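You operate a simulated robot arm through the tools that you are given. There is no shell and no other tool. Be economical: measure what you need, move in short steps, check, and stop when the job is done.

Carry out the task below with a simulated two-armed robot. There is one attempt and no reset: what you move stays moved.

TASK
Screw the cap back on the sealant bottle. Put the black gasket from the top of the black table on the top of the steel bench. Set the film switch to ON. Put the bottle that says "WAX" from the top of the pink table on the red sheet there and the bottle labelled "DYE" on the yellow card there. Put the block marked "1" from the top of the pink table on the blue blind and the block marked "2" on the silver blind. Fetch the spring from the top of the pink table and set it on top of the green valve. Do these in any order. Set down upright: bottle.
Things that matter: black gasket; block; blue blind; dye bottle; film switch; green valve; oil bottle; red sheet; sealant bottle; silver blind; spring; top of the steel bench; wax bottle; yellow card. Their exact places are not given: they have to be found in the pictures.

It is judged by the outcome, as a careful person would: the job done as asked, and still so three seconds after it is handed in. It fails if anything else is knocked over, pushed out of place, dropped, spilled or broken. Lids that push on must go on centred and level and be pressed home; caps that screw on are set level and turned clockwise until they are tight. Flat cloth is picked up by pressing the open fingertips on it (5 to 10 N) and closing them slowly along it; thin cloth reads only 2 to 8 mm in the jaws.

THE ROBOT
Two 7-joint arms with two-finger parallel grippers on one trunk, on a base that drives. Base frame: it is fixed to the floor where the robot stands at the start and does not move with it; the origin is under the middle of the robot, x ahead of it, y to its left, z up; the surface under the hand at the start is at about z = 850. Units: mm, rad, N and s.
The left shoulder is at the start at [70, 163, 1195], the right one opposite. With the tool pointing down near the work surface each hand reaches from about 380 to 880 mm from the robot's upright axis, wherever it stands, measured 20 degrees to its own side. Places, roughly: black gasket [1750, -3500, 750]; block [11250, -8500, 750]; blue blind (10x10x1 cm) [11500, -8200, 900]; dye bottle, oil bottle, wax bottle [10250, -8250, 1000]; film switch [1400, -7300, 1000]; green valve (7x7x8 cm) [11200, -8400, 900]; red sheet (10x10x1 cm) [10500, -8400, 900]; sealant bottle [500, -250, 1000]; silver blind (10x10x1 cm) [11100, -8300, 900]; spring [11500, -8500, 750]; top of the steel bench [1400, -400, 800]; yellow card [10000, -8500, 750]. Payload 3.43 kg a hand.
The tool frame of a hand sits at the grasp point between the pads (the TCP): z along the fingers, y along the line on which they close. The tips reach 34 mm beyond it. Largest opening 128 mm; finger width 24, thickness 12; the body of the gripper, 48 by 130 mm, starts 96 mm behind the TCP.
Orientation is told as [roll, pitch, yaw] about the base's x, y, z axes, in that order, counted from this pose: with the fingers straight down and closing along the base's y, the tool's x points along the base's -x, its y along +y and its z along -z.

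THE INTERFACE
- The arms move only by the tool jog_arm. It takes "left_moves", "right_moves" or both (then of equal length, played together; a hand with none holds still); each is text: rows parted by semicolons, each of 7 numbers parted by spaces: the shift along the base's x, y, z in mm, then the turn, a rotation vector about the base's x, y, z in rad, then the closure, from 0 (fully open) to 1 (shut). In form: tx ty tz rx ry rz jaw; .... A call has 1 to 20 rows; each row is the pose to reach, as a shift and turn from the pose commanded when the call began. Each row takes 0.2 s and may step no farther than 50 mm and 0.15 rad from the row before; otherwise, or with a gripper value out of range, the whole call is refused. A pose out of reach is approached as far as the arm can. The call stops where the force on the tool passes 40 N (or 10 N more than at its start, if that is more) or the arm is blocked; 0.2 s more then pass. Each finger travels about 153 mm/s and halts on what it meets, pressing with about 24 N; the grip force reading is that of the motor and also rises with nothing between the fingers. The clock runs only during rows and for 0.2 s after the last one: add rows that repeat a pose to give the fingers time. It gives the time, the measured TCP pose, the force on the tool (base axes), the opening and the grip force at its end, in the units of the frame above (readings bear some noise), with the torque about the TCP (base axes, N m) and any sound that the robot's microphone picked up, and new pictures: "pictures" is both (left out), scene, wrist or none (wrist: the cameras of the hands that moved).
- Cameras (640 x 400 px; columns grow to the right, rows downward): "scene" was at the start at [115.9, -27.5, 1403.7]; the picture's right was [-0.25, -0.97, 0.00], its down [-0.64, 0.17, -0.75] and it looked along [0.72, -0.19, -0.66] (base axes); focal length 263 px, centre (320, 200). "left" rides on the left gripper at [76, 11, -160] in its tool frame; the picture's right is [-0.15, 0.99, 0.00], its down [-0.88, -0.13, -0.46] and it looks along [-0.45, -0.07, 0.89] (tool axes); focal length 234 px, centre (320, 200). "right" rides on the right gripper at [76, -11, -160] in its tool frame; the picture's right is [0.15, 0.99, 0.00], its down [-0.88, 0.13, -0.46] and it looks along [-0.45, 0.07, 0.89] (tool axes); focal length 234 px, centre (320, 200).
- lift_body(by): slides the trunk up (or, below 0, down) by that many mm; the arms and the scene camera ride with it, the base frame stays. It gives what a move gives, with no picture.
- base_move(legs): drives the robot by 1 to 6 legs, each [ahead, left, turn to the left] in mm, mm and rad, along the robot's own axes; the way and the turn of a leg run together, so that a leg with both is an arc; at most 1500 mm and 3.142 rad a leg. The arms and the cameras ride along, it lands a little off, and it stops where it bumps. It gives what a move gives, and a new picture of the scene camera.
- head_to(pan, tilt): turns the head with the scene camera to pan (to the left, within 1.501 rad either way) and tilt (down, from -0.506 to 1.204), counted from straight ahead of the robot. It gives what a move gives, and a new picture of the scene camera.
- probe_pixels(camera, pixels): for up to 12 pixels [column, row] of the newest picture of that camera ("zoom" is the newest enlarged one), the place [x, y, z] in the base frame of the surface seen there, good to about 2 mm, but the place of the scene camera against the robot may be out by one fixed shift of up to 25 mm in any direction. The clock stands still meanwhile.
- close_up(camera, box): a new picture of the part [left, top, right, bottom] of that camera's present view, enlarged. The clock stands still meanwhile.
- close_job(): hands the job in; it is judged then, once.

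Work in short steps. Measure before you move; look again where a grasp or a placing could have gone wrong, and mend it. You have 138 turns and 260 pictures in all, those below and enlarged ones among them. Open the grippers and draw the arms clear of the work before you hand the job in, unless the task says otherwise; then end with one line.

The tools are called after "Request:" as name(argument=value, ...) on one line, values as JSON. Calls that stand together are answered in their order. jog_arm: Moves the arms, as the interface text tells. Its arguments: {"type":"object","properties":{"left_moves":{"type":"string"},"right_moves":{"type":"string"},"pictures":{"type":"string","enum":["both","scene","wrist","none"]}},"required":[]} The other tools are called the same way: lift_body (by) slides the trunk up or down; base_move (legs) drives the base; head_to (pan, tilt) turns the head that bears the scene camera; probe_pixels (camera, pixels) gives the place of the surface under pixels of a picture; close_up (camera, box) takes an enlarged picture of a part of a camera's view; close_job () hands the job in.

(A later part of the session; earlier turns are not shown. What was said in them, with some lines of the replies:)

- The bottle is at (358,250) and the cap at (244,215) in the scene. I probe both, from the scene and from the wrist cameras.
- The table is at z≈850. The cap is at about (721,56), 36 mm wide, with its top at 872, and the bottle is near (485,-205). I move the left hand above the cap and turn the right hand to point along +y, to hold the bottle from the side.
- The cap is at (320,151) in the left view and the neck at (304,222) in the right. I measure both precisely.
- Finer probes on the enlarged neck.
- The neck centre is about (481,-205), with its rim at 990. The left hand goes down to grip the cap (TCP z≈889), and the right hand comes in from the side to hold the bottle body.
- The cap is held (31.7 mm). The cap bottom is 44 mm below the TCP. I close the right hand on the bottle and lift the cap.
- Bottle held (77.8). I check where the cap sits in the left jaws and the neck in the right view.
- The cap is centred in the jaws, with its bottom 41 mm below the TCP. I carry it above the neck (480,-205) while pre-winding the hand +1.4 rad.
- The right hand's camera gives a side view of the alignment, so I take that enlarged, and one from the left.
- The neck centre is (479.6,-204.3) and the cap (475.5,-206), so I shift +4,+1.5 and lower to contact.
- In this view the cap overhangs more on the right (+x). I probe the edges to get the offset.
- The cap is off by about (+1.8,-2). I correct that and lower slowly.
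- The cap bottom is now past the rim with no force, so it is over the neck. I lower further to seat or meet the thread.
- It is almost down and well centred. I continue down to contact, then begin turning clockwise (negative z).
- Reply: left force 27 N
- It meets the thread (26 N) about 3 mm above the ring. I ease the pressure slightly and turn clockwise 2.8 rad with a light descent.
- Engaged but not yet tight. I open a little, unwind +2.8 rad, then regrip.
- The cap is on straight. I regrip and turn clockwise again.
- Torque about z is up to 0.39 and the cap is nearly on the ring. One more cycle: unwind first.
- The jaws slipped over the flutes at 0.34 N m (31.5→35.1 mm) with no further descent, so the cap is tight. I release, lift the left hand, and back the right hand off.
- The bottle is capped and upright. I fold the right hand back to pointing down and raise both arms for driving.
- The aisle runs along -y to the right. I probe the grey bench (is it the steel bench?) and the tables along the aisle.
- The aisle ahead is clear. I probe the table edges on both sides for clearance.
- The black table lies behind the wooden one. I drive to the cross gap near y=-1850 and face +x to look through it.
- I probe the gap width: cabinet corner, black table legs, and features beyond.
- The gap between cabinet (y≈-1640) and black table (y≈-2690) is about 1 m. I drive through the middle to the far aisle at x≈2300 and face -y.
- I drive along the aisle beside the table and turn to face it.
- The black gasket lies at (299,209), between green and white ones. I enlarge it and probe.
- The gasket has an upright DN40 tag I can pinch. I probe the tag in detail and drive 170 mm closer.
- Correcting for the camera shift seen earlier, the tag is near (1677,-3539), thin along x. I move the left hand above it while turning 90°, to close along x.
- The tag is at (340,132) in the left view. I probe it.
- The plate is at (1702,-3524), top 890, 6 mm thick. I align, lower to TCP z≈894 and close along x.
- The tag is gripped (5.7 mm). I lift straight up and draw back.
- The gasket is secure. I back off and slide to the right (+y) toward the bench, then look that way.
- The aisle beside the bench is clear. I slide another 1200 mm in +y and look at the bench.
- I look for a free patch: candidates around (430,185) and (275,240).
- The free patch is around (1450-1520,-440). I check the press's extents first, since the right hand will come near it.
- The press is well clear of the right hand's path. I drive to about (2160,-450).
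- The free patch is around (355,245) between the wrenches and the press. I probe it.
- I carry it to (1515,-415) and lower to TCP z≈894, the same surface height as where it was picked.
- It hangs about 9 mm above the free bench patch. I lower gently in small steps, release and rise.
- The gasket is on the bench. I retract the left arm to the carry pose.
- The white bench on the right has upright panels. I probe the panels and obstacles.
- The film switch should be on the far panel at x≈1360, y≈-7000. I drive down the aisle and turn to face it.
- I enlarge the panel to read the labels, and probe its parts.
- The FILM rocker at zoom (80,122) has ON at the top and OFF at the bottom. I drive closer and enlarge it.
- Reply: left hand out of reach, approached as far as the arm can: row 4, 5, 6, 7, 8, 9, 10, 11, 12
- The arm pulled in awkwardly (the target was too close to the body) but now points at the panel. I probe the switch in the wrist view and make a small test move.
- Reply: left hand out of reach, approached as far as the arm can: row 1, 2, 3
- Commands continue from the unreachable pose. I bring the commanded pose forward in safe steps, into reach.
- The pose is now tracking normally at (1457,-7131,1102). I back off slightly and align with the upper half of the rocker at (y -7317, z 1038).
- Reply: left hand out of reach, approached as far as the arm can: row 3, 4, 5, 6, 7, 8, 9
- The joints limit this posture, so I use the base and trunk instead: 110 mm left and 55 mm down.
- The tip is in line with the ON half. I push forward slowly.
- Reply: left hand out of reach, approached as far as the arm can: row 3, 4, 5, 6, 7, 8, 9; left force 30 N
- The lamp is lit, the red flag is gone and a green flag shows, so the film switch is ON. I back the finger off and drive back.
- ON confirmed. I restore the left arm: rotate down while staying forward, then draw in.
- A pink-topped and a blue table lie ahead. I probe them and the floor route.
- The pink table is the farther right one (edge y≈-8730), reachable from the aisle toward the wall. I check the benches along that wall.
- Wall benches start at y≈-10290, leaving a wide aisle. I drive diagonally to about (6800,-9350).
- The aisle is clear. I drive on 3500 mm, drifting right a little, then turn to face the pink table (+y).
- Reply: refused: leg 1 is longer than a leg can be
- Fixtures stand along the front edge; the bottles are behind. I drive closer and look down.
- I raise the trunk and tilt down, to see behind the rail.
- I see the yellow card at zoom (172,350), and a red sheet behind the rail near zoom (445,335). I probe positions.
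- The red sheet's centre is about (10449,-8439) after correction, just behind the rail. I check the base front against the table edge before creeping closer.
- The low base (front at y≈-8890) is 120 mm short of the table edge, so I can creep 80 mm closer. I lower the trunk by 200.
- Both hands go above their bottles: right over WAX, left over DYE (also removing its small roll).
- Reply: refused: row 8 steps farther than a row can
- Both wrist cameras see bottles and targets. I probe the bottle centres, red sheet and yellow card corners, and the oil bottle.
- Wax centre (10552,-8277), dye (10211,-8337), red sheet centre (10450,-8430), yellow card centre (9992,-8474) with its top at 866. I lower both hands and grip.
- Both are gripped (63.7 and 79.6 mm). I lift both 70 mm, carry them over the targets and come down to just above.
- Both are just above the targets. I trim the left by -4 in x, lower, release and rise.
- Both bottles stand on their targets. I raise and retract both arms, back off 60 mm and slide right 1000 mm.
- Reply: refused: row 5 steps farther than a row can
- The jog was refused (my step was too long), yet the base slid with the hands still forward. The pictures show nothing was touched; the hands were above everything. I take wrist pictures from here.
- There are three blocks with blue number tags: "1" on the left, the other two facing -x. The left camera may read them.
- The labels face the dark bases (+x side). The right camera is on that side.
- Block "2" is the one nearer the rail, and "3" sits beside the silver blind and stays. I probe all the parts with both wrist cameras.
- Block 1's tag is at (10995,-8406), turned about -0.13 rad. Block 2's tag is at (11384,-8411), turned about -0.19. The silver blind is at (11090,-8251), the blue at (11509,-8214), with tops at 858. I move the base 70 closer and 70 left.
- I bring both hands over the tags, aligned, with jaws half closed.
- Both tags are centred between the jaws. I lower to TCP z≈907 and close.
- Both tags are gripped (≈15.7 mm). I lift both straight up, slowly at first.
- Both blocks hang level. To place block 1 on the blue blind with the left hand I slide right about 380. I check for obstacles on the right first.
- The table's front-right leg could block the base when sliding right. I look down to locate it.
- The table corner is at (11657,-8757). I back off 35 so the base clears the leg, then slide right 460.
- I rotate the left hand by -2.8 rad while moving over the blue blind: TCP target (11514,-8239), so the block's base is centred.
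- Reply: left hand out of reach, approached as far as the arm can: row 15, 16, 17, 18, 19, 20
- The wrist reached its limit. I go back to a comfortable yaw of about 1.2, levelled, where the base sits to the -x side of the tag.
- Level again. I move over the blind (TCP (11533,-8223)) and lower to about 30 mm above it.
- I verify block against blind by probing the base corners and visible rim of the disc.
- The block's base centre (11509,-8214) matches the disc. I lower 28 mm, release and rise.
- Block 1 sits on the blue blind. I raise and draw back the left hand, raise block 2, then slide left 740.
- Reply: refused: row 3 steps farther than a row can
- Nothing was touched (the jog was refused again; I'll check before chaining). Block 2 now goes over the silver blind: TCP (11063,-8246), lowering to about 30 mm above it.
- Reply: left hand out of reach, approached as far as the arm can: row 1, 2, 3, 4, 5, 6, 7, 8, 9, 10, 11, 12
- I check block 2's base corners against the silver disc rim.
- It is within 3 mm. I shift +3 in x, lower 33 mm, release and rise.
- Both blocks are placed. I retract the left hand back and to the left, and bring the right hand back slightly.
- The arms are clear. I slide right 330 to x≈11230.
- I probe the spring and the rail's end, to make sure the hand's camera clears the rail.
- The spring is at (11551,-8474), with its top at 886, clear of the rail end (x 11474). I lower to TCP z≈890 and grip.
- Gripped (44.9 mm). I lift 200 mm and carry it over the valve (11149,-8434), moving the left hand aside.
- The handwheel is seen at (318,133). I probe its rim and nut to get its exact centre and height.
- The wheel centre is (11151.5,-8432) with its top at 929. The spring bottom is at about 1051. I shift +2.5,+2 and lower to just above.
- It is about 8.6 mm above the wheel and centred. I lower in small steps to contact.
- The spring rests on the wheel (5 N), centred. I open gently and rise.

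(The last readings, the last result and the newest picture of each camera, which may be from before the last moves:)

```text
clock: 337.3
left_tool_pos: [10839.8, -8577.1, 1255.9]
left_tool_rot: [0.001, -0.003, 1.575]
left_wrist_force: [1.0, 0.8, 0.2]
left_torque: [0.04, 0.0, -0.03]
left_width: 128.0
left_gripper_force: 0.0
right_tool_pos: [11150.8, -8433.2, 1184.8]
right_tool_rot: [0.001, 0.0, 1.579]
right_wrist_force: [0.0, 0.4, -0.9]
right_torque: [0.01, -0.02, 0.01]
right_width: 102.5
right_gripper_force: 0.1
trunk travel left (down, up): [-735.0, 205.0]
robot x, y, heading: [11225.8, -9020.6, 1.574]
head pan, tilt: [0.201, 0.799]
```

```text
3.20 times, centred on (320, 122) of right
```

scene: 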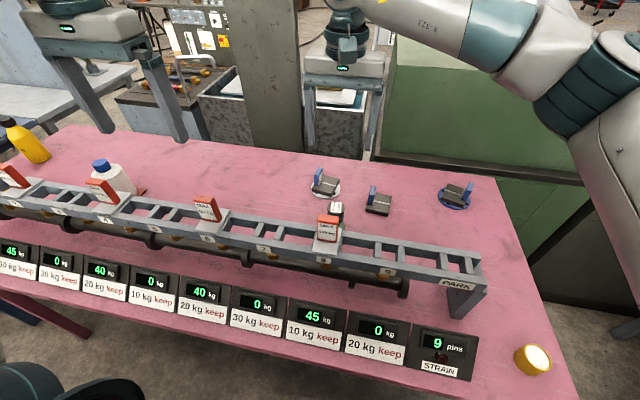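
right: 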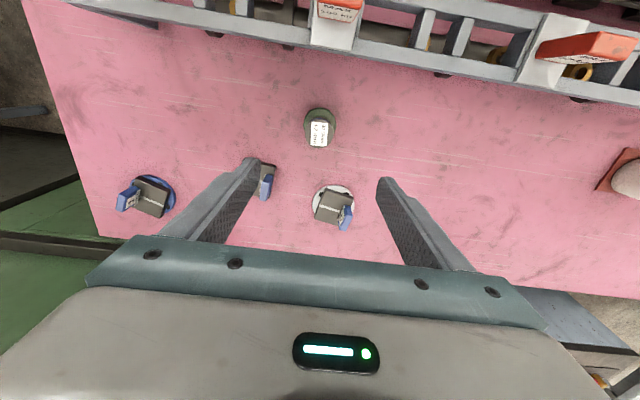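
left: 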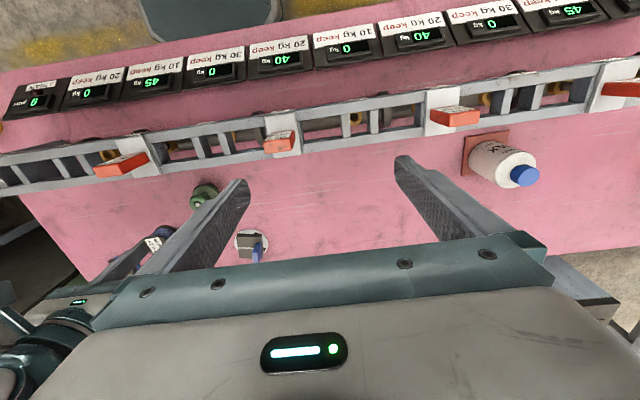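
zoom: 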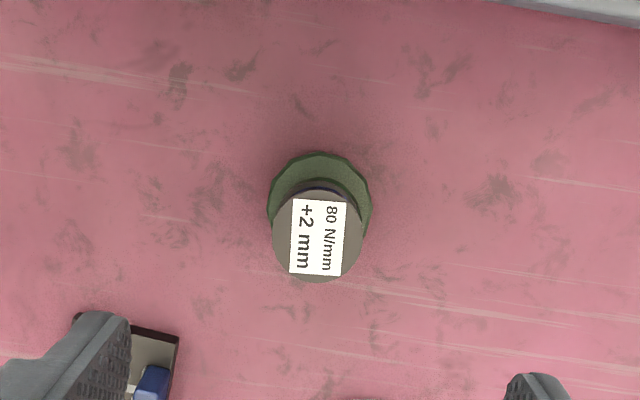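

The spring stands on the valve. I retract the right hand, back off, and do a last check of the bottles.

Request:
jog_arm(right_moves="10 0 30 0 0 0 0;30 -20 50 0 0 0 0;55 -55 60 0 0 0 0;80 -90 60 0 0 0 0;110 -125 60 0 0 0 0;140 -160 60 0 0 0 0", pictures="none")

Request:
base_move(legs=[[-200, 0, 0]])

Request:
head_to(pan=0.55, tilt=0.55)

Request:
close_up(camera="scene", box=[120, 150, 440, 350])

```text
clock: 338.7
left_tool_pos: [10840.4, -8576.5, 1257.0]
left_tool_rot: [0.003, -0.004, 1.575]
left_wrist_force: [0.5, 0.0, 0.0]
left_torque: [0.04, 0.06, 0.02]
left_width: 127.9
left_gripper_force: 0.0
right_tool_pos: [11294.6, -8592.9, 1246.7]
right_tool_rot: [0.003, -0.003, 1.575]
right_wrist_force: [1.0, -0.9, -0.5]
right_torque: [0.0, -0.01, -0.01]
right_width: 127.9
right_gripper_force: 0.1
trunk travel left (down, up): [-735.0, 205.0]
robot x, y, heading: [11224.3, -9026.0, 1.577]
head pan, tilt: [0.201, 0.799]
```

```text
clock: 340.3
left_tool_pos: [10841.3, -8773.5, 1254.4]
left_tool_rot: [0.002, -0.001, 1.568]
left_wrist_force: [-0.3, 0.1, -0.2]
left_torque: [0.01, -0.02, 0.02]
left_width: 127.7
left_gripper_force: 0.0
right_tool_pos: [11295.3, -8789.4, 1246.6]
right_tool_rot: [0.0, 0.0, 1.574]
right_wrist_force: [0.8, 0.8, 0.2]
right_torque: [-0.05, -0.02, -0.03]
right_width: 128.2
right_gripper_force: 0.1
trunk travel left (down, up): [-735.0, 205.0]
robot x, y, heading: [11228.1, -9221.5, 1.575]
head pan, tilt: [0.201, 0.799]
```

scene: 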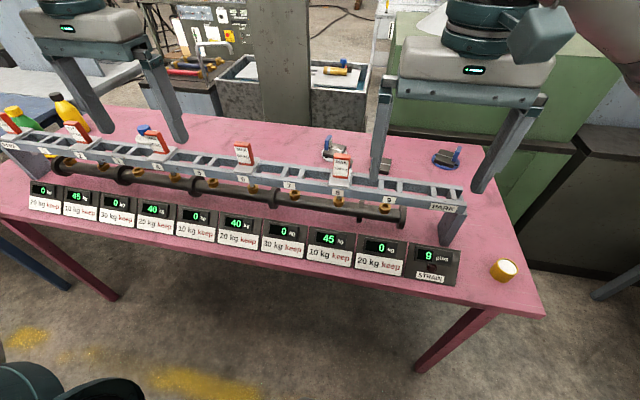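

```text
clock: 341.1
left_tool_pos: [10842.5, -8775.4, 1256.1]
left_tool_rot: [0.002, -0.004, 1.57]
left_wrist_force: [-0.8, 0.2, 0.1]
left_torque: [0.0, 0.02, 0.0]
left_width: 128.2
left_gripper_force: 0.1
right_tool_pos: [11294.9, -8791.7, 1247.0]
right_tool_rot: [0.0, -0.003, 1.574]
right_wrist_force: [-0.2, -0.7, 0.2]
right_torque: [0.02, 0.02, -0.01]
right_width: 127.9
right_gripper_force: 0.0
trunk travel left (down, up): [-735.0, 205.0]
robot x, y, heading: [11224.8, -9224.0, 1.579]
head pan, tilt: [0.55, 0.55]
```

scene: 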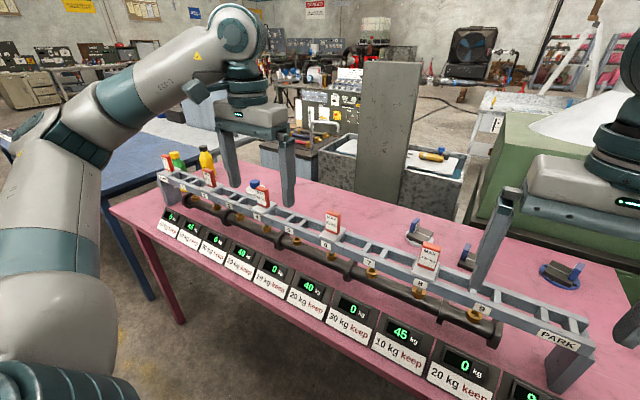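

```text
2.00 times, centred on (280, 250) of scene
```

zoom: 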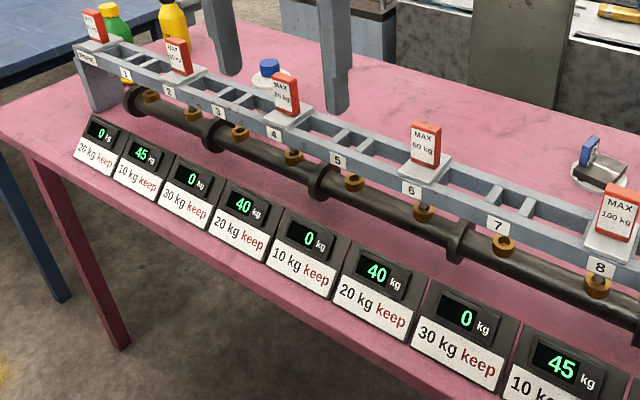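

All the bottles stand upright on their targets, the blocks and spring are in place, and the grippers are open and clear. I hand the job in.

Request:
close_job()

```text
The job is handed in.
```

All the tasks are done and the job is handed in. The sealant cap is tight, the black gasket is on the steel bench, and the film switch is ON. WAX is on the red sheet and DYE on the yellow card. Block 1 is on the blue blind, block 2 on the silver blind, and the spring stands on the green valve.
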